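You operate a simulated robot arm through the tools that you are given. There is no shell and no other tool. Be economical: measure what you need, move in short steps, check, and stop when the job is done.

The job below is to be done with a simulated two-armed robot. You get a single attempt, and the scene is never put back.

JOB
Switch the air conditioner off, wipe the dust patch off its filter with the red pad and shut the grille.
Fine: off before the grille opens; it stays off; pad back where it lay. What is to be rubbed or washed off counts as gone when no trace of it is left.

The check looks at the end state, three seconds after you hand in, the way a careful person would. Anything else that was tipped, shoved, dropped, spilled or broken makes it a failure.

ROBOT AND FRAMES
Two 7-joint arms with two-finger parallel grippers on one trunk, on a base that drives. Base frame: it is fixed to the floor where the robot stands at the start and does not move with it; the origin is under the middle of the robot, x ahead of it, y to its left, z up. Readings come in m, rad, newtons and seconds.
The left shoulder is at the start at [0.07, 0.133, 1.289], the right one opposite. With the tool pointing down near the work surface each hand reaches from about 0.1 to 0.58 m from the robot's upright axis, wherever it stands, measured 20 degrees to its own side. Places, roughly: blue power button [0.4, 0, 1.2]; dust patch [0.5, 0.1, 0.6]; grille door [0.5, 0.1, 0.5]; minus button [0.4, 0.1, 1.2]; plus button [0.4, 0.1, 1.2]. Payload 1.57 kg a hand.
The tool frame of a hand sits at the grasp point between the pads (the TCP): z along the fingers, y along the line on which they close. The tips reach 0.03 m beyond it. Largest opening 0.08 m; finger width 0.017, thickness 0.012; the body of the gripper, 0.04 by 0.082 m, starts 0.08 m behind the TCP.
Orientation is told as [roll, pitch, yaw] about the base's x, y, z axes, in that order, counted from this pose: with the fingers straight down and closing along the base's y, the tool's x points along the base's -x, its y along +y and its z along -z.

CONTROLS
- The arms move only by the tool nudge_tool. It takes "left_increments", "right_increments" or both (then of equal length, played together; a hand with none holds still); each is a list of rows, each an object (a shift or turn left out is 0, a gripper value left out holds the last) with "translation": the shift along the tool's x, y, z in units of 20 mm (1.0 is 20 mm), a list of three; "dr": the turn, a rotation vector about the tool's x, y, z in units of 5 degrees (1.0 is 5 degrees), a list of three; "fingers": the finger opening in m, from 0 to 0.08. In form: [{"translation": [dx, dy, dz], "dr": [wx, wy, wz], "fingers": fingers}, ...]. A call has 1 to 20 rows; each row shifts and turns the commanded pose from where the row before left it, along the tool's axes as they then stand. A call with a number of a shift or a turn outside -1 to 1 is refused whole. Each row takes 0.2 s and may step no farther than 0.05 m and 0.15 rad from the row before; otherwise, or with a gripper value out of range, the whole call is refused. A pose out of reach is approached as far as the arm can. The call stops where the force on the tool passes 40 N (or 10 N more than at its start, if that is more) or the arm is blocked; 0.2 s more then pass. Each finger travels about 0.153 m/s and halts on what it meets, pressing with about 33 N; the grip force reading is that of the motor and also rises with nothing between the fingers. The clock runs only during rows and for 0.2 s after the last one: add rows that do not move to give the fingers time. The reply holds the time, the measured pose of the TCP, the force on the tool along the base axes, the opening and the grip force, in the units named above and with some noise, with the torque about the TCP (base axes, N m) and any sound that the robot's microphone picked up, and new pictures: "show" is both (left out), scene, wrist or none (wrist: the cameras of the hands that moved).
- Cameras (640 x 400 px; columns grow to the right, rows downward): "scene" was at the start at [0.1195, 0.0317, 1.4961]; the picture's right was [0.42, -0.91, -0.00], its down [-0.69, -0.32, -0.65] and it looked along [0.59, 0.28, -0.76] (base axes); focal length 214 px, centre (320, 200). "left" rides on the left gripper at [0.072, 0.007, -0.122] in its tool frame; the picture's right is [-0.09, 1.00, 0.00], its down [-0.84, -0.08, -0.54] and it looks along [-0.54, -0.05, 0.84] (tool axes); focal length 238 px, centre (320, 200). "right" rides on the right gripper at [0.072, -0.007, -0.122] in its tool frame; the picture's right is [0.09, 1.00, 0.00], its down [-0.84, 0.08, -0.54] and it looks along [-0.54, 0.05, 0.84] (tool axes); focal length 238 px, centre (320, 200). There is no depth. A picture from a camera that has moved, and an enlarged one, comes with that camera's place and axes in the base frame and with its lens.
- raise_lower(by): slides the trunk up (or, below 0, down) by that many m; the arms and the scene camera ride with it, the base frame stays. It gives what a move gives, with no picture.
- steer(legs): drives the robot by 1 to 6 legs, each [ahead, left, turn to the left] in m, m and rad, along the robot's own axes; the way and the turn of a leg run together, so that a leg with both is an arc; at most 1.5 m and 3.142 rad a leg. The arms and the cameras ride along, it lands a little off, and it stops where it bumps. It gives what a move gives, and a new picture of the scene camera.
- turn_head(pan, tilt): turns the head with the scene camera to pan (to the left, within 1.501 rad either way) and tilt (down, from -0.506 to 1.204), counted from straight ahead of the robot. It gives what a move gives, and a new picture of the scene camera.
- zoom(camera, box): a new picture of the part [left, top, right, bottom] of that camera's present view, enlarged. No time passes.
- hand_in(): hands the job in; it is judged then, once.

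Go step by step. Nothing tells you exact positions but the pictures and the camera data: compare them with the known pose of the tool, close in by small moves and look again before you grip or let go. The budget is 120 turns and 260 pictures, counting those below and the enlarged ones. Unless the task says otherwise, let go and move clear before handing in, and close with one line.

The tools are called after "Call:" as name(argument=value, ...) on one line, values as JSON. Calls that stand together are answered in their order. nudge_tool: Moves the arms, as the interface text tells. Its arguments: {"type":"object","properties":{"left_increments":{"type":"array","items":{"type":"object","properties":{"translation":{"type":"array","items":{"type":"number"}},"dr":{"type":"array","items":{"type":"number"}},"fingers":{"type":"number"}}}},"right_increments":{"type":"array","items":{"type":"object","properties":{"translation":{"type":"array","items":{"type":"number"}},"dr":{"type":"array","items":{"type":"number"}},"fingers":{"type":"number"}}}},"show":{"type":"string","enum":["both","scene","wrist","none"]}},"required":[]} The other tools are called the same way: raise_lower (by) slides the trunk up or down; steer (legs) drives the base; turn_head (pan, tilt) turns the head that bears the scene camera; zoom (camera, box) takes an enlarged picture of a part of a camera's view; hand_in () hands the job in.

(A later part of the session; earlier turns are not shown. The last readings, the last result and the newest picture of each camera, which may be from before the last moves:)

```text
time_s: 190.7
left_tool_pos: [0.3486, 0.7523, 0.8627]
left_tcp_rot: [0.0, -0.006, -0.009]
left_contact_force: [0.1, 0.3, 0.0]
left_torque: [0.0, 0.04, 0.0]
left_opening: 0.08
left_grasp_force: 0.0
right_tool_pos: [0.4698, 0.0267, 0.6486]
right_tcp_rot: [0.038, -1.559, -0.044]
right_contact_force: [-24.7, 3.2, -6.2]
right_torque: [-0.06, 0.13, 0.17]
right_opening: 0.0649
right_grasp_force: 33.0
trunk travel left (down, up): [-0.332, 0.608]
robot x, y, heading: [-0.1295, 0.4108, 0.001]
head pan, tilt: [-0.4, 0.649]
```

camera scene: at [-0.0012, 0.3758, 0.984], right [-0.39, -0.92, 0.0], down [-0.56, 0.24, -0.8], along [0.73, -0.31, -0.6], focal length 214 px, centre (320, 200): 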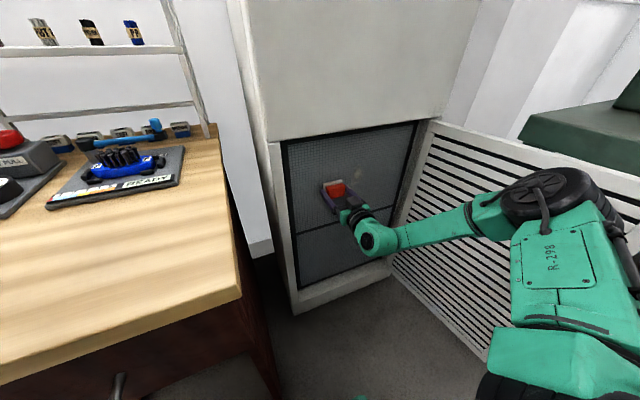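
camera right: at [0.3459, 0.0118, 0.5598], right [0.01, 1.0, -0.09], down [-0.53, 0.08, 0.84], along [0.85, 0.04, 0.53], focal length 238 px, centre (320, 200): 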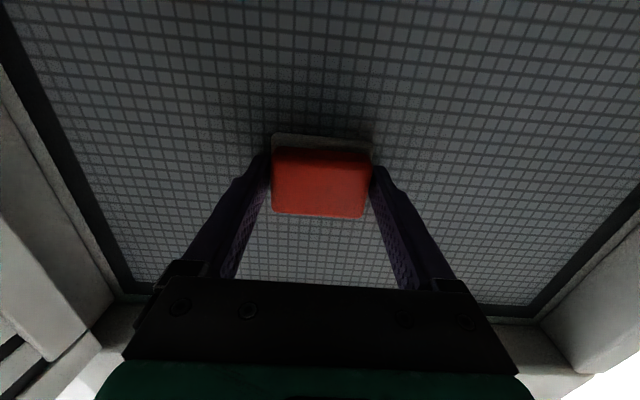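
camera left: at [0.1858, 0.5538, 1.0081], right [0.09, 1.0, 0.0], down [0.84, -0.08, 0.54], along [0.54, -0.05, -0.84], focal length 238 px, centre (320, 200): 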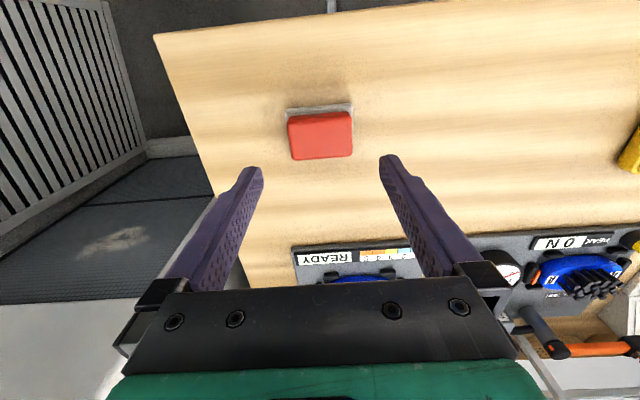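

Pressing with about 25 N. I scrub down and up with a small sideways shift, then back off to look.

Call:
nudge_tool(right_increments=[{"translation": [0.5, 0, -0.02]}, {"translation": [0.5, 0, 0]}, {"translation": [0.5, 0, 0]}, {"translation": [0.5, 0, 0]}, {"translation": [0.5, 0, 0]}, {"translation": [0, -0.5, 0]}, {"translation": [-0.5, 0, 0]}, {"translation": [-0.5, 0, 0]}, {"translation": [-0.5, 0, 0]}, {"translation": [-0.5, 0, 0]}, {"translation": [-0.5, 0, 0]}, {"translation": [-0.5, 0, 0]}, {"translation": [0, 0.6, 0]}, {"translation": [0, 0.6, 0]}, {"translation": [0, 0.6, 0]}, {"translation": [0.5, 0, 0]}, {"translation": [0.5, 0, 0]}], show="none")

Call:
nudge_tool(right_increments=[{"translation": [0, 0, -1]}, {"translation": [0, 0, -1]}, {"translation": [0, 0, -1]}, {"translation": [0, -1, -1]}, {"translation": [0, 0, -1]}], show="none")

Call:
zoom(camera="scene", box=[270, 110, 440, 230])

Call:
zoom(camera="right", box=[140, 0, 500, 225])

```text
time_s: 194.3
left_tool_pos: [0.3478, 0.7541, 0.8631]
left_tcp_rot: [0.001, -0.007, -0.008]
left_contact_force: [0.3, -0.1, 0.1]
left_torque: [0.0, -0.03, 0.01]
left_opening: 0.0801
left_grasp_force: 0.2
right_tool_pos: [0.4689, 0.0545, 0.6407]
right_tcp_rot: [-0.159, -1.562, 0.154]
right_contact_force: [-11.4, 1.6, 4.8]
right_torque: [-0.12, -0.09, -0.35]
right_opening: 0.065
right_grasp_force: 33.0
trunk travel left (down, up): [-0.332, 0.608]
robot x, y, heading: [-0.1339, 0.4063, -0.0]
head pan, tilt: [-0.4, 0.649]
```

```text
time_s: 195.5
left_tool_pos: [0.3501, 0.7535, 0.8623]
left_tcp_rot: [0.002, -0.006, -0.008]
left_contact_force: [-0.2, -0.4, 0.1]
left_torque: [0.01, 0.0, -0.02]
left_opening: 0.0801
left_grasp_force: 0.2
right_tool_pos: [0.3723, 0.0326, 0.6391]
right_tcp_rot: [-0.06, -1.558, 0.054]
right_contact_force: [-0.5, -0.9, -0.7]
right_torque: [0.02, 0.01, -0.01]
right_opening: 0.0648
right_grasp_force: 33.0
trunk travel left (down, up): [-0.332, 0.608]
robot x, y, heading: [-0.1283, 0.4106, 0.005]
head pan, tilt: [-0.4, 0.649]
```

```text
3.33 times, centred on (355, 170) of scene
camera zoom: at [0.0001, 0.3759, 0.9835], right [-0.39, -0.92, 0.0], down [-0.56, 0.24, -0.8], along [0.73, -0.31, -0.6], focal length 715 px, centre (203, 300)
```

zoom: 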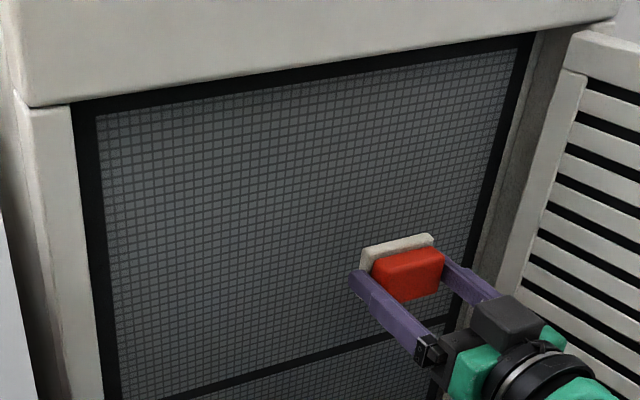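

```text
1.78 times, centred on (320, 112) of right
camera zoom: at [0.2477, 0.0265, 0.5687], right [0.0, 1.0, -0.09], down [-0.53, 0.08, 0.84], along [0.85, 0.05, 0.53], focal length 424 px, centre (320, 356)
```

zoom: 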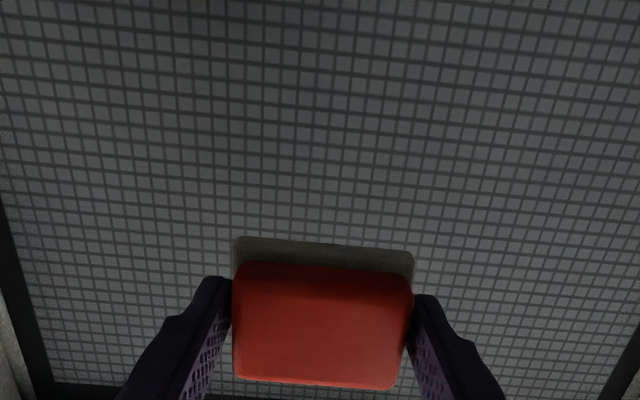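

Both views look clean. I zoom harder on the former patch area to be sure no trace remains.

Call:
zoom(camera="scene", box=[315, 135, 395, 190])

```text
7.27 times, centred on (355, 162) of scene
camera zoom: at [0.0001, 0.3759, 0.9835], right [-0.39, -0.92, 0.0], down [-0.56, 0.24, -0.8], along [0.73, -0.31, -0.6], focal length 1560 px, centre (66, 473)
```

zoom: 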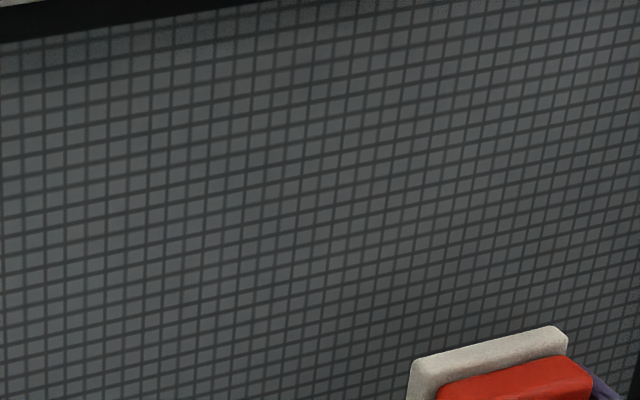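

The filter is clean. I drive back 0.12 m and raise the trunk to get clear.

Call:
steer(legs=[[-0.12, 0, 0]])

Call:
raise_lower(by=0.5)

Call:
nudge_tool(right_increments=[{"translation": [0.5, 1, 0]}, {"translation": [0.5, 1, 0]}, {"translation": [0.5, 1, 0]}, {"translation": [0.5, 1, 0]}, {"translation": [0.5, 1, 0]}, {"translation": [0.5, 1, 0]}, {"translation": [0.5, 0.9, 0]}, {"translation": [0.5, 0.9, 0]}, {"translation": [0.5, 0, 0]}, {"translation": [0.5, 0, 0]}], show="scene")

```text
time_s: 196.7
left_tool_pos: [0.2297, 0.752, 0.8632]
left_tcp_rot: [0.0, -0.006, -0.008]
left_contact_force: [-0.9, 0.5, 0.8]
left_torque: [0.0, -0.02, -0.01]
left_opening: 0.0803
left_grasp_force: 0.0
right_tool_pos: [0.2519, 0.0332, 0.6406]
right_tcp_rot: [0.007, -1.559, -0.014]
right_contact_force: [0.3, 1.1, 0.3]
right_torque: [0.03, 0.06, -0.03]
right_opening: 0.0652
right_grasp_force: 33.2
trunk travel left (down, up): [-0.332, 0.608]
robot x, y, heading: [-0.2505, 0.4115, 0.001]
head pan, tilt: [-0.4, 0.649]
camera scene: at [-0.12, 0.3759, 0.9836], right [-0.39, -0.92, 0.0], down [-0.56, 0.24, -0.8], along [0.73, -0.31, -0.6], focal length 214 px, centre (320, 200)
```

scene: 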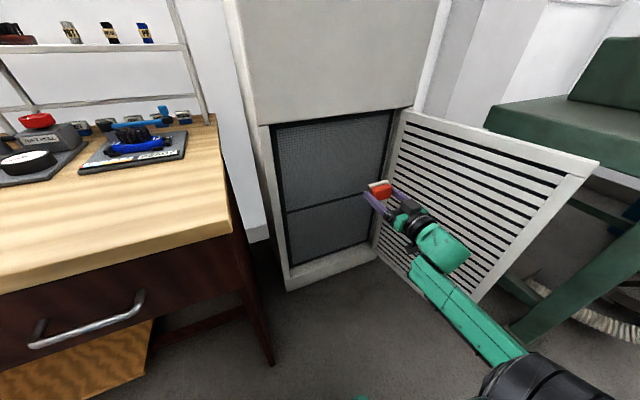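

```text
refused: 0.5 is not a number from -0.4 to 0.4
```

```text
time_s: 198.9
left_tool_pos: [0.2304, 0.7533, 0.861]
left_tcp_rot: [0.002, -0.005, -0.008]
left_contact_force: [0.4, 0.1, 0.0]
left_torque: [0.01, 0.0, -0.02]
left_opening: 0.0803
left_grasp_force: 0.1
right_tool_pos: [0.2504, 0.1892, 0.5397]
right_tcp_rot: [-0.03, -1.558, 0.021]
right_contact_force: [-0.5, 0.6, -0.2]
right_torque: [0.02, 0.03, 0.04]
right_opening: 0.0647
right_grasp_force: 32.9
trunk travel left (down, up): [-0.332, 0.608]
robot x, y, heading: [-0.2524, 0.41, -0.003]
head pan, tilt: [-0.4, 0.649]
camera scene: at [-0.1192, 0.376, 0.9835], right [-0.39, -0.92, 0.0], down [-0.56, 0.24, -0.8], along [0.73, -0.31, -0.6], focal length 214 px, centre (320, 200)
```

scene: 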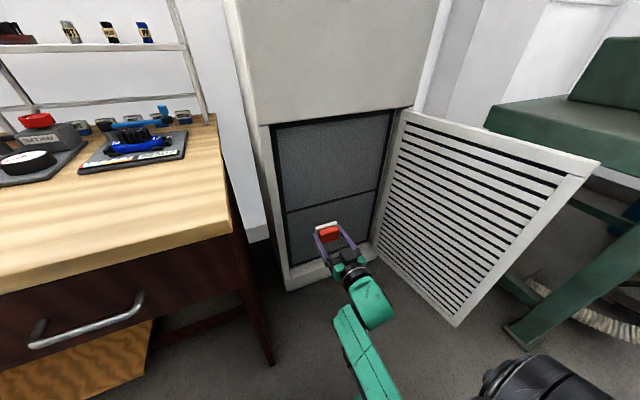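

The raise was refused (limit 0.4 per call); nothing touched. I raise by 0.4 now and pitch the right hand down.

Call:
raise_lower(by=0.4)

Call:
nudge_tool(right_increments=[{"dr": [0, 1, 0]}, {"dr": [0, 1, 0]}, {"dr": [0, 1, 0]}, {"dr": [0, 1, 0]}, {"dr": [0, 1, 0]}, {"dr": [0, 1, 0]}, {"dr": [0, 1, 0]}, {"dr": [0, 1, 0]}, {"dr": [0, 1, 0]}, {"dr": [0, 1, 0]}, {"dr": [0, 1, 0]}, {"dr": [0, 1, 0]}, {"dr": [0, 1, 0]}, {"dr": [0, 1, 0]}, {"dr": [0, 1, 0]}, {"dr": [0, 1, 0]}, {"dr": [0, 1, 0]}, {"dr": [0, 0.85, 0]}], show="both")

```text
time_s: 202.7
left_tool_pos: [0.2307, 0.7528, 1.2615]
left_tcp_rot: [0.001, -0.005, -0.007]
left_contact_force: [0.6, 0.3, -0.6]
left_torque: [0.04, 0.01, 0.02]
left_opening: 0.08
left_grasp_force: 0.1
right_tool_pos: [0.2519, 0.1893, 0.9401]
right_tcp_rot: [-0.003, -1.556, -0.002]
right_contact_force: [-0.5, -0.8, 0.0]
right_torque: [0.0, 0.0, -0.01]
right_opening: 0.0651
right_grasp_force: 32.6
trunk travel left (down, up): [-0.732, 0.208]
robot x, y, heading: [-0.2454, 0.414, -0.005]
head pan, tilt: [-0.4, 0.649]
```

```text
time_s: 206.5
left_tool_pos: [0.2301, 0.7524, 1.2616]
left_tcp_rot: [0.0, -0.004, -0.007]
left_contact_force: [0.5, -0.6, -0.3]
left_torque: [0.0, 0.0, 0.01]
left_opening: 0.08
left_grasp_force: 0.1
right_tool_pos: [0.2505, 0.1894, 0.9387]
right_tcp_rot: [-0.001, 0.002, -0.006]
right_contact_force: [-1.0, -0.1, -0.4]
right_torque: [-0.01, -0.02, -0.03]
right_opening: 0.0651
right_grasp_force: 32.6
trunk travel left (down, up): [-0.732, 0.208]
robot x, y, heading: [-0.2457, 0.4107, 0.001]
head pan, tilt: [-0.4, 0.649]
camera scene: at [-0.1187, 0.3758, 1.3834], right [-0.39, -0.92, 0.0], down [-0.56, 0.24, -0.8], along [0.73, -0.31, -0.6], focal length 214 px, centre (320, 200)
camera right: at [0.1791, 0.1821, 1.0605], right [-0.08, 1.0, 0.0], down [0.84, 0.07, 0.54], along [0.54, 0.05, -0.84], focal length 238 px, centre (320, 200)
```

scene: 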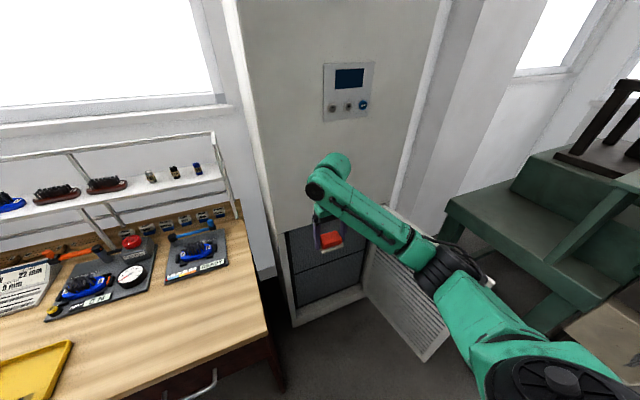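
right: 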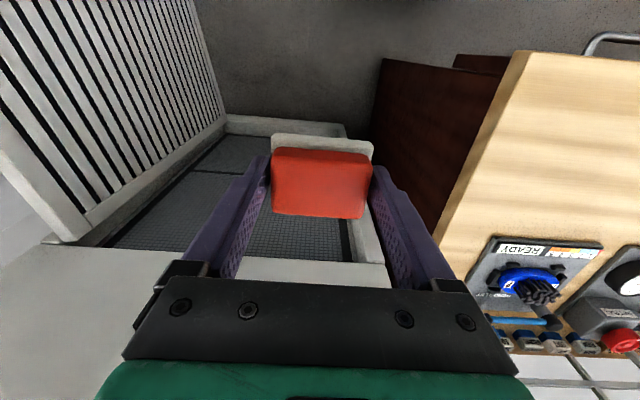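

Exactly tool-down again, pad firmly held. I drive 0.357 m left to bring the pad over its original spot.

Call:
steer(legs=[[0, 0.357, 0]])

```text
time_s: 208.8
left_tool_pos: [0.2312, 1.1065, 1.2613]
left_tcp_rot: [0.002, -0.006, -0.008]
left_contact_force: [1.2, 0.1, -0.9]
left_torque: [0.01, -0.01, -0.01]
left_opening: 0.0799
left_grasp_force: 0.0
right_tool_pos: [0.2525, 0.5432, 0.939]
right_tcp_rot: [-0.001, 0.0, -0.009]
right_contact_force: [0.0, -0.3, -0.2]
right_torque: [0.0, 0.04, 0.0]
right_opening: 0.0649
right_grasp_force: 32.8
trunk travel left (down, up): [-0.732, 0.208]
robot x, y, heading: [-0.2459, 0.762, -0.001]
head pan, tilt: [-0.4, 0.649]
camera scene: at [-0.1182, 0.7297, 1.3834], right [-0.39, -0.92, 0.0], down [-0.56, 0.24, -0.8], along [0.73, -0.31, -0.61], focal length 214 px, centre (320, 200)
```

scene: 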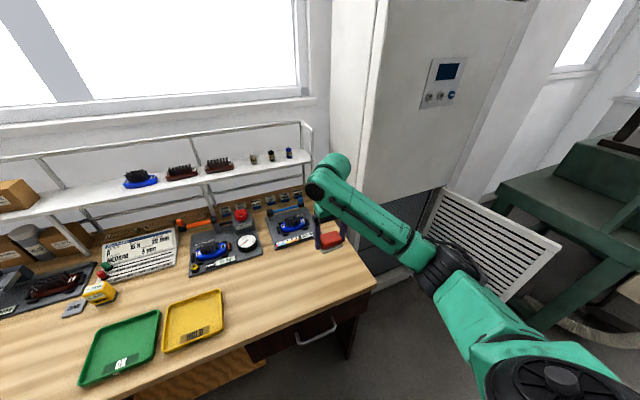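

I trim by a few millimetres and lower the trunk.

Call:
nudge_tool(right_increments=[{"translation": [-0.2, 0.22, 0], "dr": [0, 0, -0.1]}, {}], show="none")

Call:
raise_lower(by=-0.13)

Call:
zoom(camera="right", box=[0, 0, 640, 400])

```text
time_s: 209.4
left_tool_pos: [0.2315, 1.1069, 1.2619]
left_tcp_rot: [0.0, -0.004, -0.009]
left_contact_force: [0.9, 0.6, 0.0]
left_torque: [0.02, -0.01, 0.0]
left_opening: 0.0801
left_grasp_force: 0.1
right_tool_pos: [0.2553, 0.5481, 0.9399]
right_tcp_rot: [0.0, 0.0, 0.002]
right_contact_force: [-1.1, 0.2, -1.1]
right_torque: [-0.01, 0.03, -0.01]
right_opening: 0.0652
right_grasp_force: 33.0
trunk travel left (down, up): [-0.732, 0.208]
robot x, y, heading: [-0.247, 0.7674, -0.001]
head pan, tilt: [-0.4, 0.649]
```

```text
time_s: 211.0
left_tool_pos: [0.2307, 1.1075, 1.1314]
left_tcp_rot: [0.0, -0.006, -0.009]
left_contact_force: [-0.4, -0.2, 0.2]
left_torque: [0.02, -0.01, 0.0]
left_opening: 0.0801
left_grasp_force: 0.0
right_tool_pos: [0.2568, 0.5474, 0.809]
right_tcp_rot: [0.0, 0.002, 0.002]
right_contact_force: [0.1, -0.3, -0.2]
right_torque: [0.04, -0.01, -0.01]
right_opening: 0.0648
right_grasp_force: 32.9
trunk travel left (down, up): [-0.602, 0.338]
robot x, y, heading: [-0.244, 0.7665, -0.005]
head pan, tilt: [-0.4, 0.649]
```

```text
1.00 times, centred on (320, 200) of right (not enlarged: the box is as wide or as high as the picture)
camera zoom: at [0.1837, 0.5406, 0.9305], right [-0.09, 1.0, 0.0], down [0.84, 0.08, 0.54], along [0.54, 0.05, -0.84], focal length 238 px, centre (320, 200)
```

zoom: 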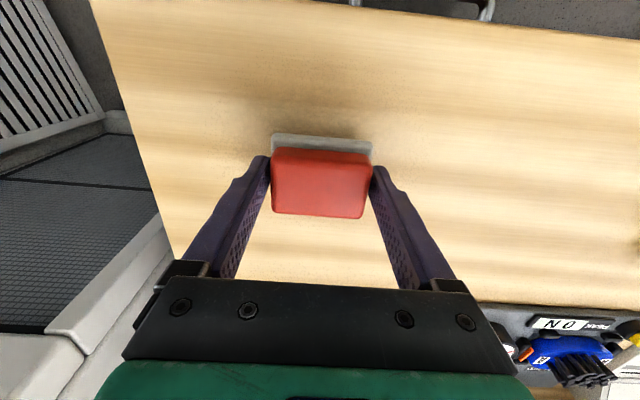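

12 mm to go. I lower with fine steps until light contact.

Call:
nudge_tool(right_increments=[{"translation": [0, 0, 0.25]}, {"translation": [0, 0, 0.2]}, {"translation": [0, 0, 0.1]}, {}], show="none")

```text
time_s: 212.0
left_tool_pos: [0.232, 1.1075, 1.1322]
left_tcp_rot: [-0.001, -0.006, -0.009]
left_contact_force: [-0.1, 0.5, 0.2]
left_torque: [-0.02, 0.02, -0.01]
left_opening: 0.0801
left_grasp_force: 0.2
right_tool_pos: [0.257, 0.5478, 0.7969]
right_tcp_rot: [0.001, 0.0, 0.003]
right_contact_force: [0.2, -0.4, -0.8]
right_torque: [-0.03, -0.02, 0.0]
right_opening: 0.0648
right_grasp_force: 33.1
trunk travel left (down, up): [-0.602, 0.338]
robot x, y, heading: [-0.2479, 0.7671, -0.009]
head pan, tilt: [-0.4, 0.649]
```

Call:
nudge_tool(right_increments=[{"translation": [0, 0, 0.06]}, {"translation": [0, 0, 0.06]}, {}], show="none")

```text
time_s: 212.8
left_tool_pos: [0.2315, 1.1065, 1.133]
left_tcp_rot: [-0.001, -0.005, -0.009]
left_contact_force: [0.3, 0.6, 0.2]
left_torque: [0.01, -0.02, 0.03]
left_opening: 0.0801
left_grasp_force: 0.0
right_tool_pos: [0.2573, 0.5477, 0.7955]
right_tcp_rot: [-0.001, 0.0, 0.0]
right_contact_force: [0.5, 0.4, 0.2]
right_torque: [0.05, 0.02, -0.03]
right_opening: 0.0649
right_grasp_force: 32.8
trunk travel left (down, up): [-0.602, 0.338]
robot x, y, heading: [-0.2458, 0.7655, -0.002]
head pan, tilt: [-0.4, 0.649]
```

Still no contact force; a few more millimetres.

Call:
nudge_tool(right_increments=[{"translation": [0, 0, 0.06]}, {"translation": [0, 0, 0.06]}, {"translation": [0, 0, 0.06]}, {}], show="none")

```text
time_s: 213.8
left_tool_pos: [0.2291, 1.1079, 1.1318]
left_tcp_rot: [-0.001, -0.005, -0.009]
left_contact_force: [0.3, -0.7, 0.5]
left_torque: [-0.01, 0.01, -0.03]
left_opening: 0.08
left_grasp_force: 0.2
right_tool_pos: [0.2557, 0.5471, 0.7934]
right_tcp_rot: [-0.003, -0.006, 0.001]
right_contact_force: [1.9, -1.1, 12.9]
right_torque: [-0.19, 0.19, 0.04]
right_opening: 0.0648
right_grasp_force: 33.7
trunk travel left (down, up): [-0.602, 0.338]
robot x, y, heading: [-0.2467, 0.7667, -0.0]
head pan, tilt: [-0.4, 0.649]
```

Contact with the bench (13 N). I ease slightly, release and rise.

Call:
nudge_tool(right_increments=[{"translation": [0, 0, -0.04]}, {"fingers": 0.08}, {}, {}, {"translation": [0, 0, -0.5]}, {"translation": [0, 0, -1]}, {"translation": [0, 0, -1]}, {"translation": [0, 0, -1]}, {"translation": [0, 0, -1]}], show="wrist")

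Call:
zoom(camera="right", box=[260, 80, 380, 160])

```text
time_s: 215.8
left_tool_pos: [0.2306, 1.1078, 1.1324]
left_tcp_rot: [0.0, -0.004, -0.006]
left_contact_force: [-0.2, -0.4, 0.5]
left_torque: [0.02, -0.04, -0.04]
left_opening: 0.0801
left_grasp_force: 0.1
right_tool_pos: [0.2565, 0.5485, 0.8839]
right_tcp_rot: [-0.001, 0.0, 0.003]
right_contact_force: [-0.3, 0.1, -0.1]
right_torque: [-0.03, 0.0, -0.02]
right_opening: 0.0802
right_grasp_force: 0.1
trunk travel left (down, up): [-0.602, 0.338]
robot x, y, heading: [-0.2491, 0.7689, -0.004]
head pan, tilt: [-0.4, 0.649]
camera right: at [0.1835, 0.5407, 1.0044], right [-0.09, 1.0, 0.0], down [0.84, 0.08, 0.54], along [0.54, 0.05, -0.84], focal length 238 px, centre (320, 200)
```

right: 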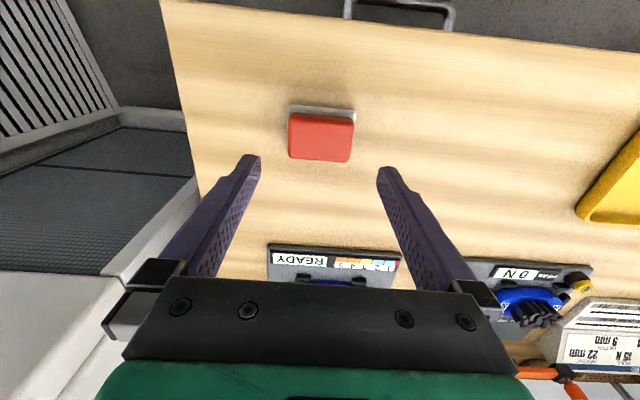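

```text
5.00 times, centred on (320, 120) of right
camera zoom: at [0.1835, 0.5407, 1.0044], right [-0.09, 1.0, 0.0], down [0.84, 0.08, 0.54], along [0.54, 0.05, -0.84], focal length 1192 px, centre (320, 600)
```

zoom: 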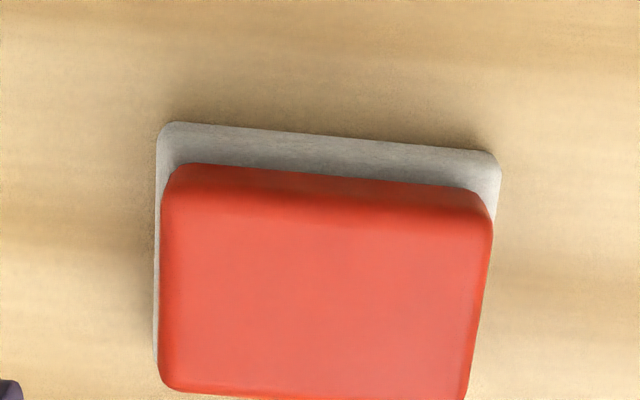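

The pad lies flat on its original spot. Now the door: I raise the trunk, back off a little and drive to y about 0, keeping the hands above the door.

Call:
raise_lower(by=0.25)

Call:
nudge_tool(right_increments=[{"fingers": 0.0}, {}, {}], show="none")

Call:
steer(legs=[[-0.13, 0, 0], [0, -0.75, 0.003]])

Call:
turn_head(pan=-0.15, tilt=0.9)

```text
time_s: 218.4
left_tool_pos: [0.2318, 1.1068, 1.3819]
left_tcp_rot: [0.0, -0.006, -0.009]
left_contact_force: [0.7, 0.1, -0.2]
left_torque: [0.01, 0.0, 0.01]
left_opening: 0.0801
left_grasp_force: 0.0
right_tool_pos: [0.2561, 0.5475, 1.132]
right_tcp_rot: [0.0, 0.0, 0.001]
right_contact_force: [0.2, 0.5, -0.3]
right_torque: [0.01, 0.02, -0.02]
right_opening: 0.0802
right_grasp_force: 0.0
trunk travel left (down, up): [-0.852, 0.088]
robot x, y, heading: [-0.2479, 0.766, -0.008]
head pan, tilt: [-0.4, 0.649]
```

```text
time_s: 219.2
left_tool_pos: [0.2307, 1.1082, 1.3818]
left_tcp_rot: [-0.001, -0.005, -0.008]
left_contact_force: [0.3, 0.4, -0.4]
left_torque: [-0.01, 0.0, 0.03]
left_opening: 0.08
left_grasp_force: 0.0
right_tool_pos: [0.2561, 0.5482, 1.1327]
right_tcp_rot: [-0.002, 0.0, 0.003]
right_contact_force: [-0.5, 0.7, 0.0]
right_torque: [-0.02, 0.0, -0.02]
right_opening: 0.0
right_grasp_force: 21.0
trunk travel left (down, up): [-0.852, 0.088]
robot x, y, heading: [-0.2463, 0.7668, -0.007]
head pan, tilt: [-0.4, 0.649]
```

```text
time_s: 224.2
left_tool_pos: [0.0994, 0.3576, 1.3822]
left_tcp_rot: [-0.001, -0.005, -0.001]
left_contact_force: [1.4, 0.6, -0.4]
left_torque: [-0.02, 0.0, 0.02]
left_opening: 0.0798
left_grasp_force: 0.0
right_tool_pos: [0.1279, -0.2025, 1.1315]
right_tcp_rot: [-0.001, 0.002, 0.011]
right_contact_force: [0.2, -0.2, -0.3]
right_torque: [0.0, -0.04, 0.03]
right_opening: 0.0
right_grasp_force: 20.8
trunk travel left (down, up): [-0.852, 0.088]
robot x, y, heading: [-0.3772, 0.0107, 0.005]
head pan, tilt: [-0.4, 0.649]
camera scene: at [-0.2472, -0.0227, 1.5035], right [-0.38, -0.92, 0.0], down [-0.56, 0.23, -0.8], along [0.74, -0.31, -0.6], focal length 214 px, centre (320, 200)
```

scene: 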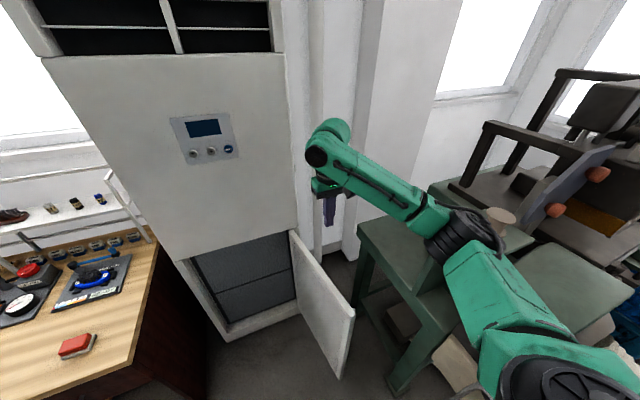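

```text
time_s: 224.9
left_tool_pos: [0.1, 0.3559, 1.3826]
left_tcp_rot: [0.0, -0.005, -0.001]
left_contact_force: [-0.7, 0.3, 0.9]
left_torque: [0.02, -0.02, 0.01]
left_opening: 0.08
left_grasp_force: 0.0
right_tool_pos: [0.1296, -0.2042, 1.1333]
right_tcp_rot: [0.0, -0.002, 0.01]
right_contact_force: [0.2, -0.3, -0.2]
right_torque: [0.0, 0.02, -0.02]
right_opening: 0.0
right_grasp_force: 20.8
trunk travel left (down, up): [-0.852, 0.088]
robot x, y, heading: [-0.3788, 0.0088, 0.005]
head pan, tilt: [-0.15, 0.901]
camera scene: at [-0.2526, -0.0019, 1.483], right [-0.14, -0.99, 0.0], down [-0.78, 0.11, -0.62], along [0.61, -0.09, -0.78], focal length 214 px, centre (320, 200)
```

scene: 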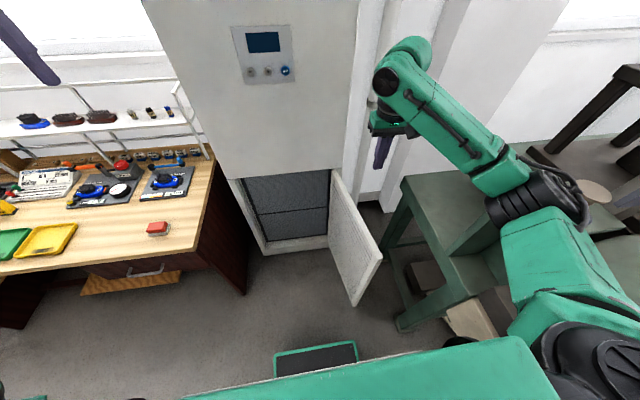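

The door now stands at about 100° (edge near [0.01, -0.245]); the green stand's top is at about z 0.7, y < -0.5. I drive 0.15 m left and reach the right hand out to the far side of the door, still above it.

Call:
steer(legs=[[0, 0.15, -0.005]])

Call:
nudge_tool(right_increments=[{"translation": [0, -1, 0]}, {"translation": [0, -1, 0]}, {"translation": [0, -1, 0]}, {"translation": [0, -1, 0]}, {"translation": [0, -1, 0]}, {"translation": [0, -1, 0]}, {"translation": [0, -1, 0]}, {"translation": [0, -1, 0]}, {"translation": [0, -1, 0]}, {"translation": [0, -1, 0]}, {"translation": [0, -1, 0]}, {"translation": [0, -1, 0]}, {"translation": [0, -1, 0]}, {"translation": [0, -1, 0]}], show="scene")

```text
time_s: 226.3
left_tool_pos: [0.1006, 0.4995, 1.3841]
left_tcp_rot: [0.004, -0.005, -0.004]
left_contact_force: [0.4, 0.2, 0.7]
left_torque: [0.02, 0.01, 0.01]
left_opening: 0.08
left_grasp_force: 0.0
right_tool_pos: [0.1274, -0.06, 1.1313]
right_tcp_rot: [0.002, 0.0, 0.005]
right_contact_force: [0.0, -0.7, 0.1]
right_torque: [0.03, 0.03, -0.01]
right_opening: 0.0
right_grasp_force: 21.6
trunk travel left (down, up): [-0.852, 0.088]
robot x, y, heading: [-0.3792, 0.1606, 0.008]
head pan, tilt: [-0.15, 0.901]
camera scene: at [-0.2533, 0.1433, 1.4829], right [-0.15, -0.99, 0.0], down [-0.78, 0.12, -0.62], along [0.61, -0.09, -0.78], focal length 214 px, centre (320, 200)
```

scene: 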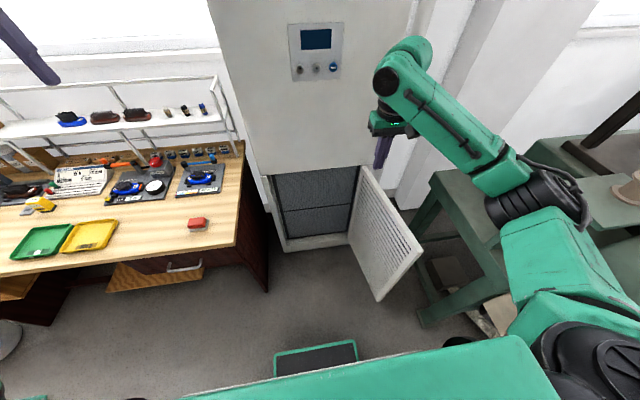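

```text
time_s: 229.3
left_tool_pos: [0.1001, 0.5022, 1.3828]
left_tcp_rot: [-0.001, -0.005, -0.006]
left_contact_force: [-0.1, 0.4, 0.2]
left_torque: [-0.01, -0.01, 0.0]
left_opening: 0.0799
left_grasp_force: 0.1
right_tool_pos: [0.1284, -0.3374, 1.1324]
right_tcp_rot: [0.0, -0.001, 0.004]
right_contact_force: [-1.1, 0.4, -0.1]
right_torque: [0.03, -0.01, 0.0]
right_opening: 0.0
right_grasp_force: 21.6
trunk travel left (down, up): [-0.852, 0.088]
robot x, y, heading: [-0.3759, 0.1617, 0.001]
head pan, tilt: [-0.15, 0.901]
camera scene: at [-0.253, 0.1466, 1.4829], right [-0.15, -0.99, 0.0], down [-0.78, 0.12, -0.62], along [0.61, -0.09, -0.78], focal length 214 px, centre (320, 200)
```

scene: 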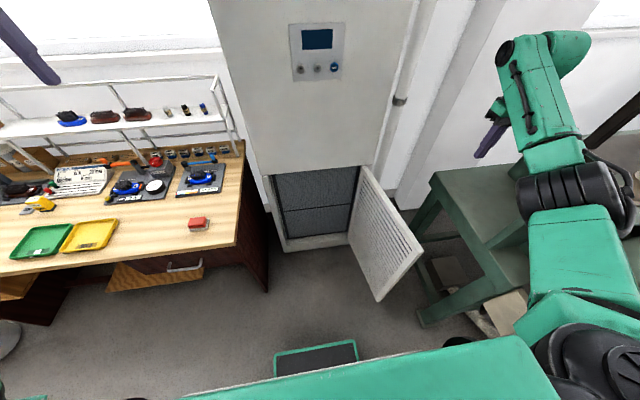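

The elbow would come near the green stand if I used only the trunk, so I split: trunk down 0.2 m, then the hand down with the arm.

Call:
raise_lower(by=-0.2)

Call:
nudge_tool(right_increments=[{"translation": [0, 0, 1]}, {"translation": [0, 0, 1]}, {"translation": [0, 0, 1]}, {"translation": [0, 0, 1]}, {"translation": [0, 0, 1]}, {"translation": [0, 0, 1]}, {"translation": [0, 0, 1]}], show="both")

```text
time_s: 231.5
left_tool_pos: [0.1, 0.5026, 1.1825]
left_tcp_rot: [0.001, -0.005, -0.005]
left_contact_force: [-0.3, 0.4, 0.0]
left_torque: [-0.01, -0.01, 0.01]
left_opening: 0.08
left_grasp_force: 0.1
right_tool_pos: [0.1292, -0.3375, 0.9318]
right_tcp_rot: [-0.001, 0.0, 0.006]
right_contact_force: [0.1, 0.1, 0.6]
right_torque: [0.01, -0.01, -0.05]
right_opening: 0.0001
right_grasp_force: 21.2
trunk travel left (down, up): [-0.652, 0.288]
robot x, y, heading: [-0.3726, 0.1619, 0.005]
head pan, tilt: [-0.15, 0.901]
```

```text
time_s: 233.1
left_tool_pos: [0.0997, 0.5028, 1.1824]
left_tcp_rot: [-0.001, -0.003, -0.006]
left_contact_force: [-1.3, 0.2, -0.6]
left_torque: [0.0, -0.01, 0.01]
left_opening: 0.0798
left_grasp_force: 0.1
right_tool_pos: [0.1307, -0.3374, 0.7917]
right_tcp_rot: [0.0, 0.0, 0.006]
right_contact_force: [-0.1, 0.2, 1.6]
right_torque: [0.05, 0.0, -0.01]
right_opening: 0.0001
right_grasp_force: 21.4
trunk travel left (down, up): [-0.652, 0.288]
robot x, y, heading: [-0.3796, 0.1621, 0.002]
head pan, tilt: [-0.15, 0.901]
camera scene: at [-0.2529, 0.1468, 1.2829], right [-0.15, -0.99, 0.0], down [-0.78, 0.12, -0.62], along [0.61, -0.09, -0.78], focal length 214 px, centre (320, 200)
camera right: at [0.0571, -0.3447, 0.9136], right [-0.1, 1.0, 0.0], down [0.84, 0.08, 0.54], along [0.54, 0.05, -0.84], focal length 238 px, centre (320, 200)
```

scene: 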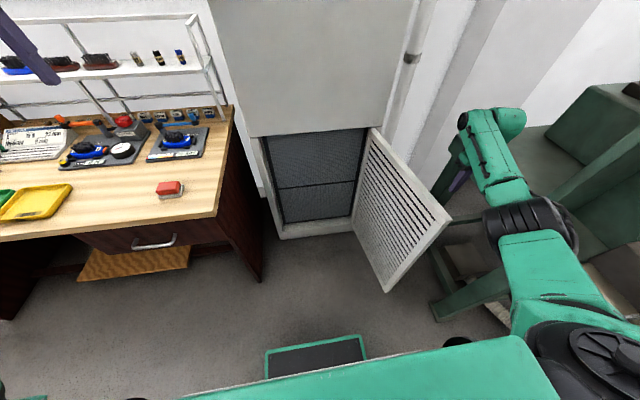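
right: 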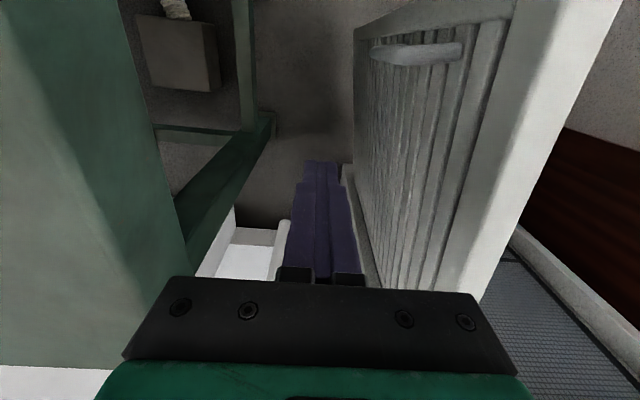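

The closed fingers are on the outer side of the door. I lower 5 cm more and push the door leftwards, following the arc.

Call:
nudge_tool(right_increments=[{"translation": [0, 0, 1]}, {"translation": [0, 0, 1]}, {"translation": [0, 0, 0.6]}, {"translation": [0.1, 1, 0]}, {"translation": [0.1, 1, 0]}, {"translation": [0.1, 1, 0]}, {"translation": [0.1, 1, 0]}, {"translation": [0.1, 0.85, 0]}, {"translation": [0.1, 0.85, 0]}, {"translation": [0.1, 0.88, 0]}, {"translation": [0.1, 0.88, 0]}, {"translation": [0.03, 0.88, 0]}, {"translation": [0.03, 0.88, 0]}, {"translation": [-0.08, 0.85, 0]}, {"translation": [-0.08, 0.85, 0]}], show="both")

```text
time_s: 236.3
left_tool_pos: [0.0997, 0.5026, 1.1825]
left_tcp_rot: [-0.001, -0.005, -0.004]
left_contact_force: [-0.5, 0.5, -0.1]
left_torque: [0.01, -0.03, 0.01]
left_opening: 0.08
left_grasp_force: 0.0
right_tool_pos: [0.1126, -0.1182, 0.7401]
right_tcp_rot: [0.001, 0.0, 0.006]
right_contact_force: [0.1, 0.3, 0.4]
right_torque: [0.03, 0.02, 0.04]
right_opening: 0.0
right_grasp_force: 20.9
trunk travel left (down, up): [-0.652, 0.288]
robot x, y, heading: [-0.38, 0.16, -0.001]
head pan, tilt: [-0.15, 0.901]
camera scene: at [-0.2533, 0.1475, 1.283], right [-0.15, -0.99, 0.0], down [-0.78, 0.12, -0.62], along [0.61, -0.09, -0.78], focal length 214 px, centre (320, 200)
camera right: at [0.0408, -0.1262, 0.8613], right [-0.1, 1.0, 0.0], down [0.84, 0.08, 0.54], along [0.54, 0.05, -0.84], focal length 238 px, centre (320, 200)
```

scene: 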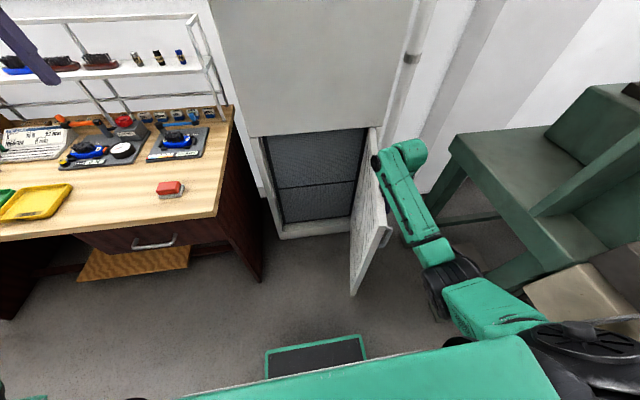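
right: 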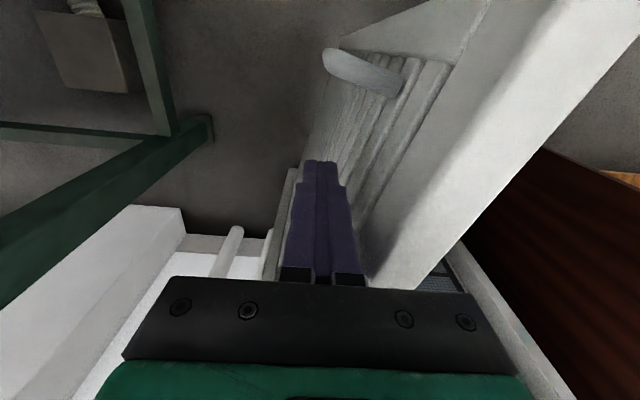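

The door swings nicely with almost no force. I continue along the arc.

Call:
nudge_tool(right_increments=[{"translation": [-0.33, 0.85, 0]}, {"translation": [-0.33, 0.85, 0]}, {"translation": [-0.25, 0.83, 0]}, {"translation": [-0.25, 0.83, 0]}, {"translation": [-0.35, 0.8, 0]}, {"translation": [-0.35, 0.8, 0]}, {"translation": [-0.43, 0.78, 0]}, {"translation": [-0.43, 0.78, 0]}, {"translation": [-0.5, 0.73, 0]}, {"translation": [-0.5, 0.73, 0]}, {"translation": [-0.58, 0.65, 0]}, {"translation": [-0.58, 0.65, 0]}], show="both")

```text
time_s: 238.9
left_tool_pos: [0.0996, 0.5034, 1.1824]
left_tcp_rot: [0.001, -0.005, -0.007]
left_contact_force: [-0.4, -0.3, -0.6]
left_torque: [-0.02, -0.02, 0.01]
left_opening: 0.0798
left_grasp_force: 0.0
right_tool_pos: [0.2111, 0.0676, 0.74]
right_tcp_rot: [-0.002, -0.001, 0.004]
right_contact_force: [-0.2, -0.4, -0.6]
right_torque: [-0.05, 0.0, 0.03]
right_opening: 0.0
right_grasp_force: 21.0
trunk travel left (down, up): [-0.652, 0.288]
robot x, y, heading: [-0.3768, 0.1613, 0.004]
head pan, tilt: [-0.15, 0.901]
camera scene: at [-0.2531, 0.1483, 1.2829], right [-0.15, -0.99, 0.0], down [-0.78, 0.12, -0.62], along [0.61, -0.09, -0.78], focal length 214 px, centre (320, 200)
camera right: at [0.1379, 0.0602, 0.8615], right [-0.1, 1.0, 0.0], down [0.84, 0.08, 0.54], along [0.54, 0.05, -0.84], focal length 238 px, centre (320, 200)
```

scene: 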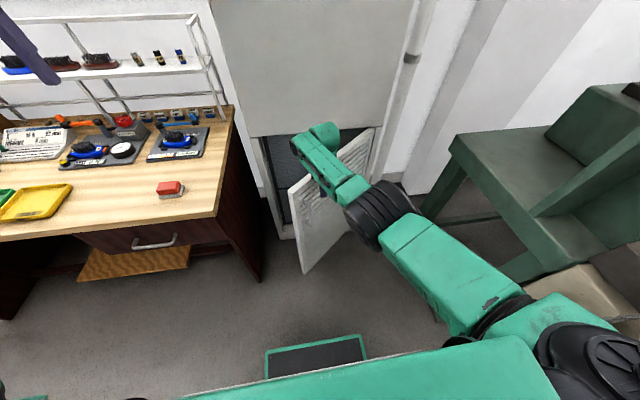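
right: 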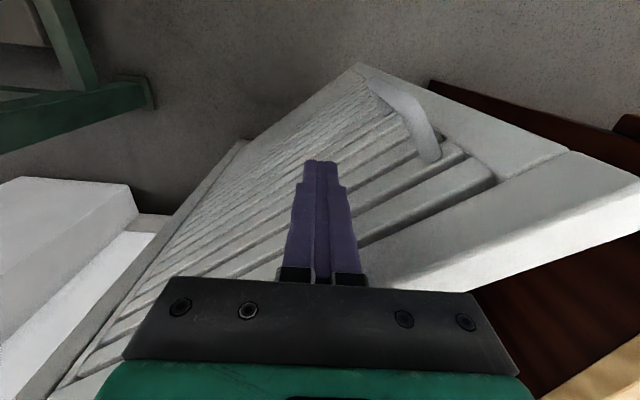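

Door about 42° now. I carry on to about 15–20°.

Call:
nudge_tool(right_increments=[{"translation": [-0.63, 0.6, 0]}, {"translation": [-0.63, 0.6, 0]}, {"translation": [-0.7, 0.53, 0]}, {"translation": [-0.7, 0.53, 0]}, {"translation": [-0.75, 0.45, 0]}, {"translation": [-0.75, 0.45, 0]}, {"translation": [-0.8, 0.38, 0]}, {"translation": [-0.8, 0.38, 0]}], show="both")

```text
time_s: 240.7
left_tool_pos: [0.1001, 0.5017, 1.1826]
left_tcp_rot: [0.0, -0.008, -0.004]
left_contact_force: [-0.2, -0.8, -0.7]
left_torque: [0.0, 0.02, 0.01]
left_opening: 0.08
left_grasp_force: 0.0
right_tool_pos: [0.2124, 0.0919, 0.7462]
right_tcp_rot: [0.005, -0.006, 0.01]
right_contact_force: [0.3, 0.1, 0.5]
right_torque: [-0.02, 0.01, 0.02]
right_opening: 0.0001
right_grasp_force: 20.9
right hand out of reach, approached as far as the arm can: row 1, 2, 3, 4, 5, 6, 7, 8
trunk travel left (down, up): [-0.652, 0.288]
robot x, y, heading: [-0.3809, 0.1597, 0.003]
head pan, tilt: [-0.15, 0.901]
camera scene: at [-0.2532, 0.1469, 1.283], right [-0.15, -0.99, 0.0], down [-0.78, 0.12, -0.62], along [0.61, -0.09, -0.78], focal length 214 px, centre (320, 200)
camera right: at [0.1384, 0.0827, 0.8678], right [-0.1, 0.99, 0.0], down [0.83, 0.08, 0.55], along [0.54, 0.06, -0.84], focal length 238 px, centre (320, 200)
```

scene: 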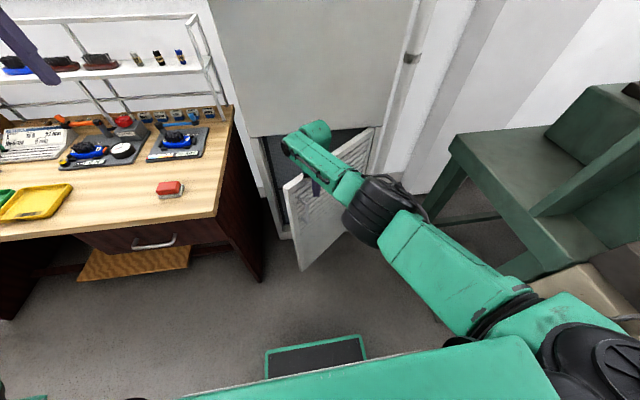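
right: 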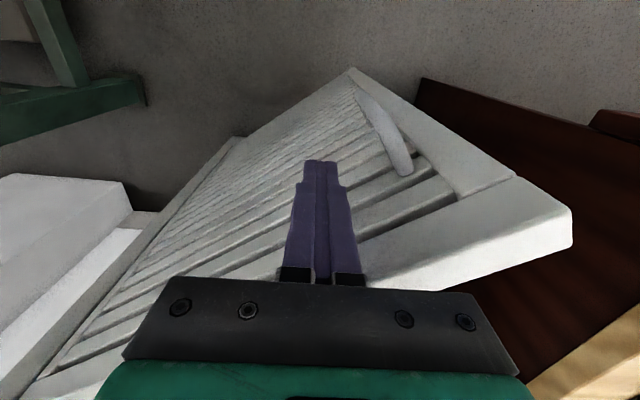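

Out of arm reach; driving the base forward will push the door the same way. I go 0.12 m ahead.

Call:
steer(legs=[[0.12, 0, 0]])

Call:
zoom(camera="right", box=[0, 0, 640, 400])

```text
time_s: 241.9
left_tool_pos: [0.2202, 0.5012, 1.1831]
left_tcp_rot: [-0.001, -0.006, -0.004]
left_contact_force: [0.1, 0.1, 0.2]
left_torque: [0.02, 0.04, -0.03]
left_opening: 0.0801
left_grasp_force: 0.1
right_tool_pos: [0.3307, 0.0906, 0.7467]
right_tcp_rot: [0.003, -0.007, 0.009]
right_contact_force: [0.4, -0.2, 0.4]
right_torque: [0.0, 0.0, 0.01]
right_opening: 0.0001
right_grasp_force: 21.5
trunk travel left (down, up): [-0.652, 0.288]
robot x, y, heading: [-0.2593, 0.1594, 0.004]
head pan, tilt: [-0.15, 0.901]
camera scene: at [-0.1342, 0.1469, 1.2831], right [-0.15, -0.99, 0.0], down [-0.77, 0.12, -0.62], along [0.61, -0.09, -0.78], focal length 214 px, centre (320, 200)
```

scene: 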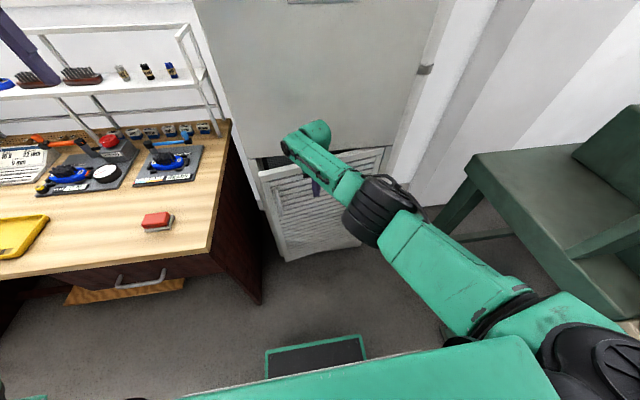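

```text
1.00 times, centred on (320, 200) of right (not enlarged: the box is as wide or as high as the picture)
camera zoom: at [0.2579, 0.0824, 0.8685], right [-0.1, 0.99, 0.0], down [0.83, 0.08, 0.55], along [0.55, 0.06, -0.84], focal length 238 px, centre (320, 200)
```

zoom: 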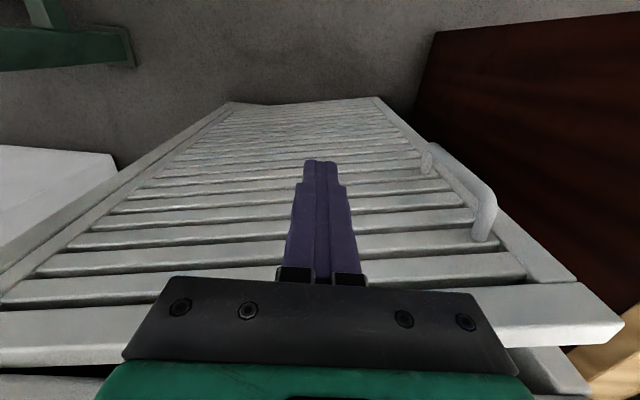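

Door about 18° open. I pitch the fingers forward 45° so only the tips will touch, moving toward the handle side.

Call:
nudge_tool(right_increments=[{"translation": [0.8, 0.4, 0]}, {"dr": [0, -1, 0]}, {"dr": [0, -1, 0]}, {"dr": [0, -1, 0]}, {"dr": [0, -1, 0]}, {"dr": [0, -1, 0]}, {"dr": [0, -1, 0]}, {"dr": [0, -1, 0]}, {"dr": [0, -1, 0]}, {"dr": [0, -1, 0]}, {"translation": [0, 0.8, 0]}, {"translation": [0, 0.8, 0]}, {"translation": [0, 0.8, 0]}], show="both")

```text
time_s: 244.7
left_tool_pos: [0.2206, 0.5023, 1.1828]
left_tcp_rot: [0.0, -0.004, -0.004]
left_contact_force: [-0.1, 0.2, -0.4]
left_torque: [-0.03, 0.0, -0.01]
left_opening: 0.08
left_grasp_force: 0.1
right_tool_pos: [0.3144, 0.1472, 0.7473]
right_tcp_rot: [0.003, -0.792, 0.003]
right_contact_force: [-0.1, -0.3, 1.0]
right_torque: [-0.05, -0.02, -0.03]
right_opening: 0.0
right_grasp_force: 21.9
trunk travel left (down, up): [-0.652, 0.288]
robot x, y, heading: [-0.2581, 0.1564, -0.001]
head pan, tilt: [-0.15, 0.901]
camera scene: at [-0.1333, 0.1475, 1.283], right [-0.15, -0.99, 0.0], down [-0.78, 0.12, -0.62], along [0.61, -0.09, -0.78], focal length 214 px, centre (320, 200)
camera right: at [0.1763, 0.1384, 0.7813], right [-0.07, 1.0, -0.06], down [0.2, 0.08, 0.98], along [0.98, 0.06, -0.21], focal length 238 px, centre (320, 200)
```

scene: 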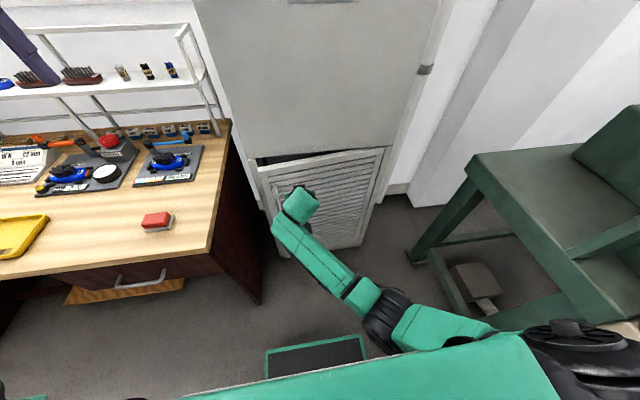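
right: 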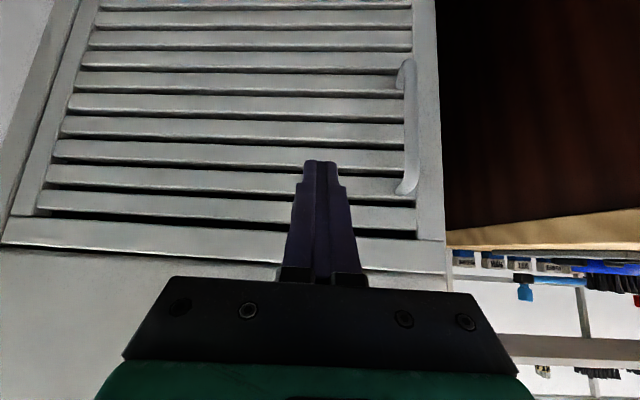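

The hand is level with the top of the door. I raise the tip to the solid top rail, shift left to near the free edge, and push forward.

Call:
nudge_tool(right_increments=[{"translation": [-0.7, 0.5, -0.7]}, {"translation": [-0.7, 0.8, -0.7]}, {"translation": [-0.2, 0.8, -0.2]}, {"translation": [0, 0.6, 0]}, {"translation": [-0.5, 0, 0.5]}, {"translation": [-0.5, 0, 0.5]}, {"translation": [-0.5, 0, 0.5]}, {"translation": [-0.5, 0, 0.5]}, {"translation": [-0.5, 0, 0.5]}], show="both")

```text
time_s: 245.8
left_tool_pos: [0.2206, 0.501, 1.1831]
left_tcp_rot: [-0.001, -0.004, -0.006]
left_contact_force: [-0.4, 0.4, 1.1]
left_torque: [-0.01, -0.03, -0.04]
left_opening: 0.0801
left_grasp_force: 0.0
right_tool_pos: [0.3265, 0.1281, 0.7647]
right_tcp_rot: [-0.192, -0.786, 0.085]
right_contact_force: [0.0, 0.1, 0.2]
right_torque: [0.01, 0.01, 0.03]
right_opening: 0.0
right_grasp_force: 21.5
trunk travel left (down, up): [-0.652, 0.288]
robot x, y, heading: [-0.257, 0.1576, 0.001]
head pan, tilt: [-0.15, 0.901]
stopped in row 5 (right hand): the arm was blocked; the commanded pose is now the measured one
camera scene: at [-0.1331, 0.147, 1.283], right [-0.15, -0.99, 0.0], down [-0.78, 0.12, -0.62], along [0.61, -0.09, -0.78], focal length 214 px, centre (320, 200)
camera right: at [0.1888, 0.1324, 0.7991], right [-0.02, 0.98, -0.2], down [0.21, 0.2, 0.96], along [0.98, -0.03, -0.21], focal length 238 px, centre (320, 200)
```

scene: 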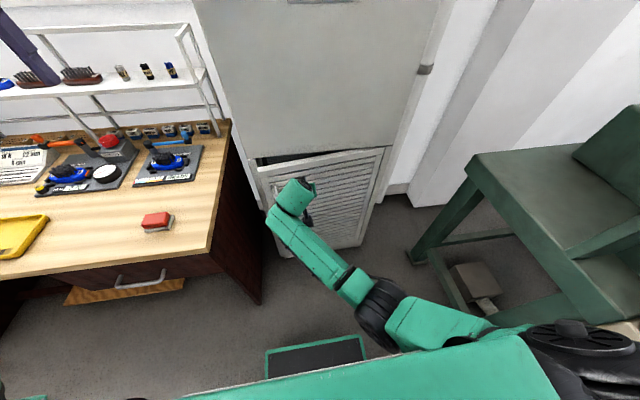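
right: 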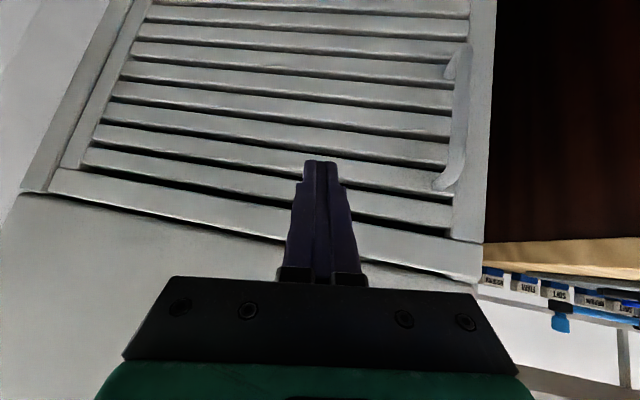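

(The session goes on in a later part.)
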